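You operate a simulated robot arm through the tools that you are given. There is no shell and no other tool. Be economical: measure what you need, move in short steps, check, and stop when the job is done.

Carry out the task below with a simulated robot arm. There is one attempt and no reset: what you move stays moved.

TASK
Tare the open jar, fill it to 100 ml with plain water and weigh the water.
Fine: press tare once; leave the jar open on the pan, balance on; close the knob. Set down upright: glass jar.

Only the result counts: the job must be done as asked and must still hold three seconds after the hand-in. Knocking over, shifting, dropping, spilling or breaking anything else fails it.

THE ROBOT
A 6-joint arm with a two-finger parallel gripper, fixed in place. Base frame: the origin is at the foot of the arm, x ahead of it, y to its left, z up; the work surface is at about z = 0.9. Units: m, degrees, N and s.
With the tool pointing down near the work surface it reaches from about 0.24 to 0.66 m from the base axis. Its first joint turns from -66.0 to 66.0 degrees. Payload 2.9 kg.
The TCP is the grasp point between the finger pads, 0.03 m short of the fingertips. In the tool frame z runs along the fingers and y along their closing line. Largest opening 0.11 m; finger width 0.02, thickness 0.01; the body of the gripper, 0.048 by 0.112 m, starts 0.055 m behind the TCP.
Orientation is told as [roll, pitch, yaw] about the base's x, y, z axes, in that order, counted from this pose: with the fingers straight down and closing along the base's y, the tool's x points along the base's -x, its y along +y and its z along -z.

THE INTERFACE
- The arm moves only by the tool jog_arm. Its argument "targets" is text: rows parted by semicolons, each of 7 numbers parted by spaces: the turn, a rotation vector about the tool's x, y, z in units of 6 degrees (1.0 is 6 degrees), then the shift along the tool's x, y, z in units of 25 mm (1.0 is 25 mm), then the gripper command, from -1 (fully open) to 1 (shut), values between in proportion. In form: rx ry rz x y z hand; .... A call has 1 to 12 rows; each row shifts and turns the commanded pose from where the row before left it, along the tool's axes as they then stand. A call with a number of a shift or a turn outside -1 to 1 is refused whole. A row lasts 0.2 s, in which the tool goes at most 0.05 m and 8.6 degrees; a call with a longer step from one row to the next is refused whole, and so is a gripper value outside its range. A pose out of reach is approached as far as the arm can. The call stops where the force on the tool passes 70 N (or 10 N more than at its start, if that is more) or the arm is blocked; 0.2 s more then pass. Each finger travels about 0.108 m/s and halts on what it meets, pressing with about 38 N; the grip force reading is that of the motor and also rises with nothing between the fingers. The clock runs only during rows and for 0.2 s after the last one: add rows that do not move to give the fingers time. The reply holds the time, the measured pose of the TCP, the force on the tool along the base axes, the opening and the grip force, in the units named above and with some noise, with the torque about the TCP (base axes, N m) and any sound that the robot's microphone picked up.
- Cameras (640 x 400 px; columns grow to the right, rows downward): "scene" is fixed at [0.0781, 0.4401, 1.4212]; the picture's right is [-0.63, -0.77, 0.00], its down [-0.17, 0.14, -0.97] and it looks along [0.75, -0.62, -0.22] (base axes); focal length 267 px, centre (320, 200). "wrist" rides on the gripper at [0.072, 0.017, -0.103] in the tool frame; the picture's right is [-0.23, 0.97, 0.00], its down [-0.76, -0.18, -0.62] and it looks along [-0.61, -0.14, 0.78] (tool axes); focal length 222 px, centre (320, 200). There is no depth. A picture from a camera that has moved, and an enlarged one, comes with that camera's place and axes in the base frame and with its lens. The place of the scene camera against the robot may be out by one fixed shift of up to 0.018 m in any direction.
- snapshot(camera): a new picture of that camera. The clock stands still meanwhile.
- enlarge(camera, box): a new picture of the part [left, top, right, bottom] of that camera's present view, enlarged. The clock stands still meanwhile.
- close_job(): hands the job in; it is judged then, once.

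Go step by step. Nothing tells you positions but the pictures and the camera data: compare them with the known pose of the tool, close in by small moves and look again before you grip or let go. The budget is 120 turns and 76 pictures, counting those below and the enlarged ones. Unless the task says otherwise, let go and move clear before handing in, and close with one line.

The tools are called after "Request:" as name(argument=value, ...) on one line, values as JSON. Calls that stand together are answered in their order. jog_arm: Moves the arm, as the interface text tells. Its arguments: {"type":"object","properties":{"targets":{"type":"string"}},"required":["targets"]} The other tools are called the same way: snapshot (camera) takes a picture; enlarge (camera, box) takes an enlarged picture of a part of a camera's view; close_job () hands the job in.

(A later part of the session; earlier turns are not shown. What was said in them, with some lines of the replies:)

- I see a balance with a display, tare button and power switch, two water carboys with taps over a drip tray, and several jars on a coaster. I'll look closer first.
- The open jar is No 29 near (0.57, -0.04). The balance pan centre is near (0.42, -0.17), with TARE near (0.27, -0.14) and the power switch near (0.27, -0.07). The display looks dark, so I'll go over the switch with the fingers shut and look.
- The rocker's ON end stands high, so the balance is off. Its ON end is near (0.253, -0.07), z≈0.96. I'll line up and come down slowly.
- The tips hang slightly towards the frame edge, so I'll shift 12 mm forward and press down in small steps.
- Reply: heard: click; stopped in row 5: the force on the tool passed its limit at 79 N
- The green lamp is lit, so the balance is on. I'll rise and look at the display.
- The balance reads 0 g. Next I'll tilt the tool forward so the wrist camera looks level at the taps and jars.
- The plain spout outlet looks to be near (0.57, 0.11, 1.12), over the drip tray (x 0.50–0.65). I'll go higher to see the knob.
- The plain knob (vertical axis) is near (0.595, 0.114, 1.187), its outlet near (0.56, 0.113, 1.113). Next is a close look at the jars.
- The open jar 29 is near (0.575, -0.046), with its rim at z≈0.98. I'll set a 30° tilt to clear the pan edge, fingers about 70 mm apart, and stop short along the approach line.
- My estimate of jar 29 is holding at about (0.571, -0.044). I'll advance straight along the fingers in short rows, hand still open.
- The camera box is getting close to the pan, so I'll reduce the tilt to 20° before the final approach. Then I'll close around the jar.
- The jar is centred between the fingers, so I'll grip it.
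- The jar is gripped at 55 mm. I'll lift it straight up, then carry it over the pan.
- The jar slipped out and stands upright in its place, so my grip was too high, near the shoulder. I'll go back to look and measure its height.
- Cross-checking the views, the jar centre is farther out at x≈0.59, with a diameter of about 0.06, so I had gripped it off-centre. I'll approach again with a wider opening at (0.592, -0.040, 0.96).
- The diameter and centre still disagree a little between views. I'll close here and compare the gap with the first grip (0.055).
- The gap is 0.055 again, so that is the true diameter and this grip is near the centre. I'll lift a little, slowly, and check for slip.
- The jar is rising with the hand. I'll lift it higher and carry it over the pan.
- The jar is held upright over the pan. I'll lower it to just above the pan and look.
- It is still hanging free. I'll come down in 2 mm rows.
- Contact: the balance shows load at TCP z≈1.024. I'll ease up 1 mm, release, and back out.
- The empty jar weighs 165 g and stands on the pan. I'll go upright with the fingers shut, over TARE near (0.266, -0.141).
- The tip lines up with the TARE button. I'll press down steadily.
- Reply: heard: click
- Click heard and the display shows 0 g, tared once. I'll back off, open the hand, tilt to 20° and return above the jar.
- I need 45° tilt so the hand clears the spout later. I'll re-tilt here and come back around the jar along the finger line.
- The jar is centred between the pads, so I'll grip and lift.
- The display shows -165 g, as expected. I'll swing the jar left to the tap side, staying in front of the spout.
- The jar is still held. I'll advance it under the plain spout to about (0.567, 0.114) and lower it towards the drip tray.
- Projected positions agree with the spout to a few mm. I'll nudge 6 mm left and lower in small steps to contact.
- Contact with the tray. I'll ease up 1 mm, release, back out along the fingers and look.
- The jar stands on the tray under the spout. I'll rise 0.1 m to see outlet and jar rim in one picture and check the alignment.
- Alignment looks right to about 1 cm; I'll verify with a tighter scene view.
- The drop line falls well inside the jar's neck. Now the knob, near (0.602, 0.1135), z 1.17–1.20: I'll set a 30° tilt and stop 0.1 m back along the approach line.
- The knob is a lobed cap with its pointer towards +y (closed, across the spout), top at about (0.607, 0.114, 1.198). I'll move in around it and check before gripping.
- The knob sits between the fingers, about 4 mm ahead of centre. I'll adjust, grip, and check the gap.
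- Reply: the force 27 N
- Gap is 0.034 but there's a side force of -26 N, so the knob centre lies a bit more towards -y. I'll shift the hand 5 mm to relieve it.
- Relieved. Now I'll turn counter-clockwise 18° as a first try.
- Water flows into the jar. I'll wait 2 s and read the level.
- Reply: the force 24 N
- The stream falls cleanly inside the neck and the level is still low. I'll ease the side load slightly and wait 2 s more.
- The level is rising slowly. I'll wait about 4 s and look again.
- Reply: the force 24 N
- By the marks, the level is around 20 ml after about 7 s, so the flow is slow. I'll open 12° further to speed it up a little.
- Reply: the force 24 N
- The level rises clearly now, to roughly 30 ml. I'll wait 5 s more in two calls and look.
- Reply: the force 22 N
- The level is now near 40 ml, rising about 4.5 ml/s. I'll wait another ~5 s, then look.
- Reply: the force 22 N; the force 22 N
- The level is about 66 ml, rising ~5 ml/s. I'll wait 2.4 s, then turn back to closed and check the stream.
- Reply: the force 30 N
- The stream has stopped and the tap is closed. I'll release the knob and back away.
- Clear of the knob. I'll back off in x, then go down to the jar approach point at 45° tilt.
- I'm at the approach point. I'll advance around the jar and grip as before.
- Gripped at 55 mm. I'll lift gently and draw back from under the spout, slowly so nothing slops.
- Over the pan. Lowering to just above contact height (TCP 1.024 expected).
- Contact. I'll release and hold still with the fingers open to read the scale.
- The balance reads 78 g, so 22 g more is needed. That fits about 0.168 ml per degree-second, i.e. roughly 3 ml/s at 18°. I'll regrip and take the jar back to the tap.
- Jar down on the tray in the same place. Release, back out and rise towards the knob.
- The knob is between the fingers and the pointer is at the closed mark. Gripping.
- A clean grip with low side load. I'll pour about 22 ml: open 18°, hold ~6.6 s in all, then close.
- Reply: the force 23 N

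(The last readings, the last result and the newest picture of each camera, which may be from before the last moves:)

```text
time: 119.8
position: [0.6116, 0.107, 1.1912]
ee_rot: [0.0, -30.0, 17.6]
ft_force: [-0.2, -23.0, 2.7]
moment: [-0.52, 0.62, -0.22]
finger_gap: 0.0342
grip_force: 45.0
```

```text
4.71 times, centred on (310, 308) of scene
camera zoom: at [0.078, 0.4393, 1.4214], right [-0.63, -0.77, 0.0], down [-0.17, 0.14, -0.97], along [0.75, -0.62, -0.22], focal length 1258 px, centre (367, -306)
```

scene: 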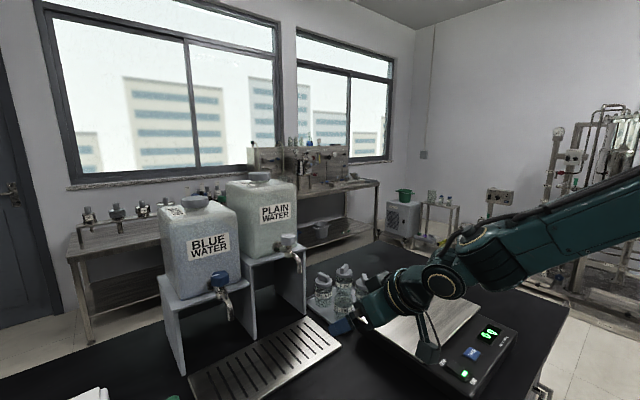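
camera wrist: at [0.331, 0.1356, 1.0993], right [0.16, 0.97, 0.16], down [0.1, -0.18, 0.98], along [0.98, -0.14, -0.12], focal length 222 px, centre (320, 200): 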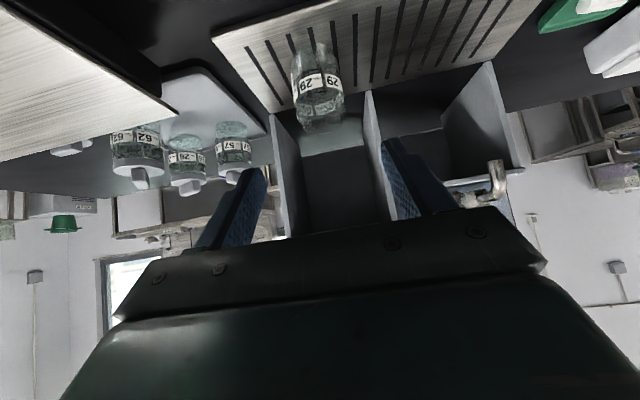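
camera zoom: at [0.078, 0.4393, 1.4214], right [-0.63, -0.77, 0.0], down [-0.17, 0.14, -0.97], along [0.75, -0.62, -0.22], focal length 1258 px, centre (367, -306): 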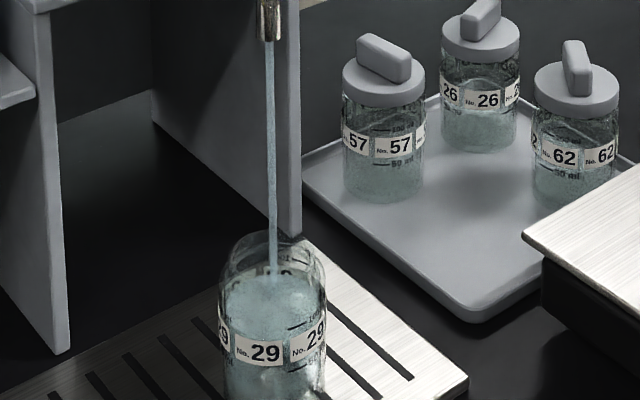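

The stream flows into the jar cleanly. I'll hold and then close on schedule.

Request:
jog_arm(targets="0 0 0 0 0 0 1;0 0 0 0 0 0 1;0 0 0 0 0 0 1;0 0 0 0 0 0 1;0 0 0 0 0 0 1;0 0 0 0 0 0 1;0 0 0 0 0 0 1")

Request:
jog_arm(targets="0 0 0 0 0 0 1;0 0 0 0 0 0 1;0 0 0 0 0 0 1;0 0 0 0 0 0 1;0 0 0 0 0 0 1")

Request:
jog_arm(targets="0 0 0 0 0 0 1;0 0 0 0 0 0 1;0 0 0 0 0 0 1;0 0 0 0 0 0 1;0 0 0 0 0 0 1;0 0 0 0 0 0 1;0 0 0 0 0 0 1;0 0 0 0 0 0 1;0.5 0 0.866 0 0 0 1;0.5 0 0.866 0 0 0 1;0.5 0 0.866 0 0 0 1;0.08 0 0.14 0 0 0 1")

Request:
enlarge(camera="scene", box=[270, 265, 350, 350])

```text
time: 121.4
position: [0.6123, 0.1065, 1.1925]
ee_rot: [0.0, -30.0, 17.6]
ft_force: [-1.8, -22.3, 1.2]
moment: [-0.29, -0.01, -0.25]
finger_gap: 0.0341
grip_force: 45.1
```

```text
time: 122.6
position: [0.6115, 0.1071, 1.192]
ee_rot: [0.1, -30.0, 17.6]
ft_force: [-2.9, -22.4, 0.1]
moment: [-0.3, -0.04, -0.25]
finger_gap: 0.0341
grip_force: 44.7
```

```text
time: 125.2
position: [0.6116, 0.109, 1.1923]
ee_rot: [0.0, -30.0, -1.0]
ft_force: [-7.2, -5.5, 4.3]
moment: [-0.42, 0.42, 0.6]
finger_gap: 0.034
grip_force: 45.3
```

```text
4.71 times, centred on (310, 308) of scene
camera zoom: at [0.0777, 0.4399, 1.4213], right [-0.63, -0.77, 0.0], down [-0.17, 0.14, -0.97], along [0.75, -0.62, -0.22], focal length 1258 px, centre (367, -306)
```

zoom: 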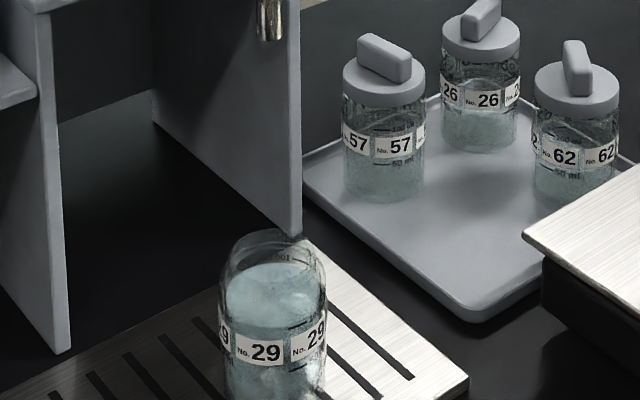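

Closed with no stream, and the level is near the 100 mark. I'll release the knob and return to the jar the same way as before.

Request:
jog_arm(targets="0 0 0 0 0 0 0.2;0 0 0 0 0 0 -0.18;0 0 0 0 0 0 -0.18;0 0 0 0 0 -0.4 -0.18;0 0 0 0 0 -0.9 -0.18;0 0 0 0 0 -0.9 -0.18;0 0 0 0 0 -0.9 -0.18;0 0 0 0 0 -0.9 -0.18;0 -0.835 0 0 0 0 -0.4545;0 -0.835 0 0 0 0 -0.4545;0 -0.835 0 0 0 0 -0.4545;-0.11 0 -0.11 0 0 0 -0.4545")

```text
time: 127.8
position: [0.5606, 0.1099, 1.2781]
ee_rot: [0.1, -45.1, -0.3]
ft_force: [0.4, -0.7, 0.2]
moment: [-0.02, 0.0, -0.01]
finger_gap: 0.0798
grip_force: 0.1
```

Request:
jog_arm(targets="0 0 0 0.73 0.07 -0.73 -0.4545;0 0 0 0.73 0.07 -0.73 -0.4545;0 0 0 0.73 0.07 -0.73 -0.4545;0 0 0 0.73 0.07 -0.73 -0.4545;0 0 0 0.725 0 0.725 -0.4545;0 0 0 0.725 0 0.725 -0.4545;0 0 0 0.725 0 0.725 -0.4545;0 0 0 0.725 0 0.725 -0.4545;0 0 0 0.725 0 0.725 -0.4545;0 0 0 0.725 0 0.725 -0.4545;0 0 0 0.725 0 0.725 -0.4545;0 0 0 0.7 0 0.7 -0.4545")

```text
time: 130.4
position: [0.459, 0.117, 1.0742]
ee_rot: [0.0, -45.0, -0.1]
ft_force: [-0.2, -0.6, -0.4]
moment: [-0.01, -0.01, 0.0]
finger_gap: 0.0801
grip_force: 0.2
```

Request:
jog_arm(targets="0 0 0 -0.006 0 0.868 -0.4545;0 0 0 -0.006 0 0.868 -0.4545;0 0 0 -0.006 0 0.868 -0.4545;0 0 0 -0.006 0 0.868 -0.4545;0 0 0 -0.006 0 0.868 -0.4545;0 0 0 -0.006 0 0.868 -0.4545;0 0 0 -0.006 0 0.868 -0.4545;0 0 0 0 0 0 -0.1;0 0 0 0 0 0 0.2;0 0 0 0 0 0 1;0 0 0 0 0 0 1")

Request:
jog_arm(targets="0 0 0 -0.15 0 -0.15 1;0 0 0 -0.3 0 -0.3 1;0 0 0 -0.3 0 -0.3 1;0 0 0 0.1 0 -0.4 1;0 0 0 0.4 0 -0.4 1;0 0 0 0.45 0 -0.45 1;0 0 0 0.45 0 -0.45 1;0 0 0 0.45 0 -0.45 1;0 0 0 0.45 0 -0.45 1;0 0 0 0.4 0 -0.4 1;0 0 0 0.2 0 -0.3 1;0 0 0 0 0 -0.1 1")

```text
time: 132.8
position: [0.5647, 0.116, 0.9674]
ee_rot: [-0.1, -45.0, -0.2]
ft_force: [0.2, 0.2, 0.2]
moment: [0.02, -0.08, 0.01]
finger_gap: 0.0553
grip_force: 38.0
```

```text
time: 135.4
position: [0.4547, 0.117, 1.0022]
ee_rot: [0.0, -45.0, -0.2]
ft_force: [0.2, 0.5, -3.4]
moment: [0.0, 0.02, 0.01]
finger_gap: 0.0551
grip_force: 38.2
```

The jar is held and out from under the spout. Carrying it over to the pan.

Request:
jog_arm(targets="0 0 0 -0.2 0 -0.2 1;0 0 0 -0.4 0 -0.4 1;0 0 0 -0.45 0 -0.45 1;0 0 0 -0.45 0 -0.45 1;0 0 0 -0.4 -0.15 -0.4 1;0 0 0 -0.16 -0.4 -0.16 1;0 0 0 0.1 -0.7 -0.1 1;0 0 0 0.1 -0.8 -0.1 1;0 0 0 0.1 -0.8 -0.1 1;0 0 0 0.1 -0.8 -0.1 1;0 0 0 0.1 -0.8 -0.1 1;0 0 0 0.1 -0.8 -0.1 1")

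Request:
jog_arm(targets="0 0 0 0.1 -0.8 -0.1 1;0 0 0 0.1 -0.8 -0.1 1;0 0 0 0.1 -0.8 -0.1 1;0 0 0 0.06 -0.8 -0.06 1;0 0 0 0 -0.7 0 1;0 0 0 0 -0.5 0 1;0 0 0 0 -0.25 0 1;0 0 0 0 -0.1 0 1;0 0 0 0 0 0 1")

Request:
jog_arm(targets="0 0 0 0.25 0 0.25 1;0 0 0 0.4 0 0.4 1;0 0 0 0.35 0 0.35 1;0 0 0 0.2 0 0.2 1;0 0 0 0.14 0 0.14 1;0 0 0 0.03 0 0.03 1;0 0 0 0 0 0 1")

```text
time: 138.0
position: [0.4321, -0.0142, 1.0746]
ee_rot: [-0.1, -45.0, -0.1]
ft_force: [0.4, -0.7, -3.0]
moment: [-0.01, 0.0, 0.04]
finger_gap: 0.055
grip_force: 37.5
```

```text
time: 140.0
position: [0.4205, -0.1324, 1.0758]
ee_rot: [-0.1, -44.9, -0.2]
ft_force: [0.5, 0.2, -2.7]
moment: [0.03, 0.0, -0.02]
finger_gap: 0.0552
grip_force: 37.8
```

```text
time: 141.6
position: [0.4207, -0.1333, 1.0266]
ee_rot: [0.1, -45.0, -0.2]
ft_force: [0.3, -0.9, -2.5]
moment: [-0.02, 0.01, 0.02]
finger_gap: 0.055
grip_force: 37.6
```

Request:
jog_arm(targets="0 0 0 0.04 0 0.04 1;0 0 0 0.03 0 0.03 1;0 0 0 0.02 0 0.02 1;0 0 0 0 0 0 1")

```text
time: 142.6
position: [0.4211, -0.1329, 1.024]
ee_rot: [-0.2, -45.1, -0.2]
ft_force: [-0.4, -0.2, 2.0]
moment: [0.04, 0.07, 0.02]
finger_gap: 0.0551
grip_force: 38.2
```

Contact. I'll release and read the scale before moving off.

Request:
jog_arm(targets="0 0 0 0 0 0 0;0 0 0 0 0 0 -0.2;0 0 0 0 0 0 -0.4545;0 0 0 0 0 0 -0.4545;0 0 0 0 0 0 -0.4545;0 0 0 0 0 0 -0.4545;0 0 0 0 0 0 -0.4545")

Request:
enlarge(camera="scene", box=[390, 260, 520, 360])

```text
time: 144.2
position: [0.421, -0.1335, 1.0236]
ee_rot: [0.0, -45.0, -0.2]
ft_force: [0.0, 0.6, -0.4]
moment: [0.02, 0.02, -0.01]
finger_gap: 0.0805
grip_force: 0.1
```

```text
4.00 times, centred on (455, 310) of scene
camera zoom: at [0.0781, 0.4401, 1.4212], right [-0.63, -0.77, 0.0], down [-0.17, 0.14, -0.97], along [0.75, -0.62, -0.22], focal length 1069 px, centre (-220, -240)
```

zoom: 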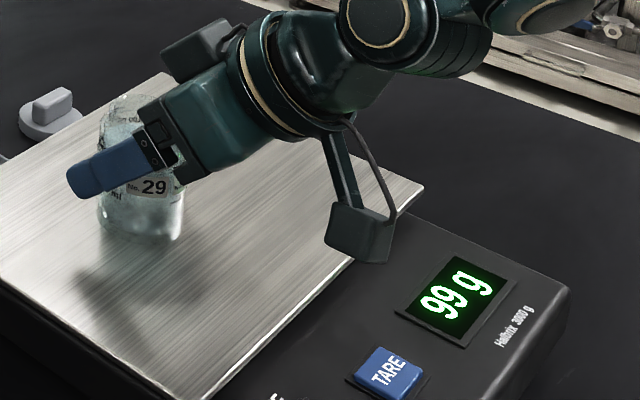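

99 g, i.e. 99 ml: on target within the marks. I'll back out along the fingers, rise clear and take a last check.

Request:
jog_arm(targets="0 0 0 0 0 -0.4 -0.4545;0 0 0 0 0 -0.8 -0.4545;0 0 0 0 0 -0.9 -0.4545;0 0 0 0 0 -0.9 -0.4545;0 0 0 0 0 -0.9 -0.4545;0 0 0 0 0 -0.9 -0.4545;0 0 0 -0.7 0 -0.7 -0.4545;0 0 0 -0.7 0 -0.7 -0.4545;0 0 0 -0.7 0 -0.7 -0.4545;0 0 0 0 0 0 -0.4545")

Request:
snapshot(camera="scene")

Request:
enlarge(camera="scene", box=[370, 240, 530, 360])

```text
time: 146.4
position: [0.3351, -0.1315, 1.1841]
ee_rot: [0.1, -45.0, -0.1]
ft_force: [-0.4, -1.0, 0.4]
moment: [0.06, 0.0, 0.0]
finger_gap: 0.0797
grip_force: 0.0
```

```text
2 pictures are left
```

scene: 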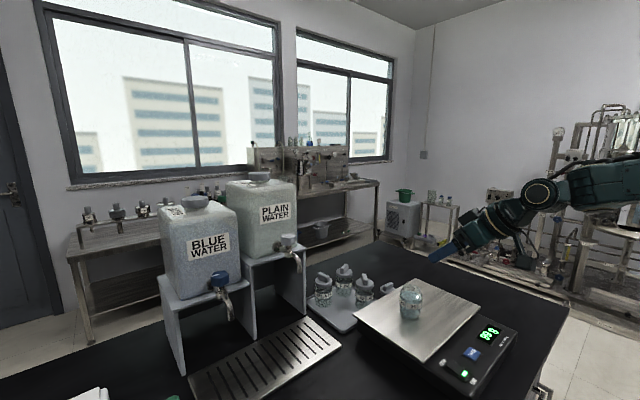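

```text
3.33 times, centred on (450, 300) of scene
camera zoom: at [0.0781, 0.4401, 1.4212], right [-0.63, -0.77, 0.0], down [-0.17, 0.14, -0.97], along [0.75, -0.62, -0.22], focal length 891 px, centre (-113, -133)
```

zoom: 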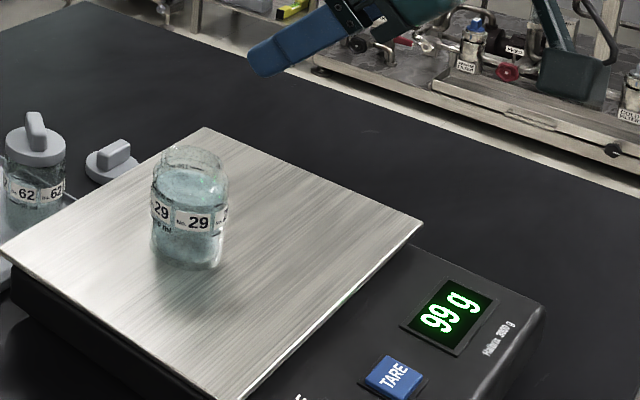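

The open jar stands upright on the pan at 99 g with the balance on, the tap is closed and the arm is clear. I'm handing it in.

Request:
close_job()

```text
The job is handed in.
```

The open jar (No. 29) is upright on the balance pan with 99 g of plain water, 1 ml short of the 100 ml asked. The balance is on, tare was pressed once, and the plain-water knob is closed.
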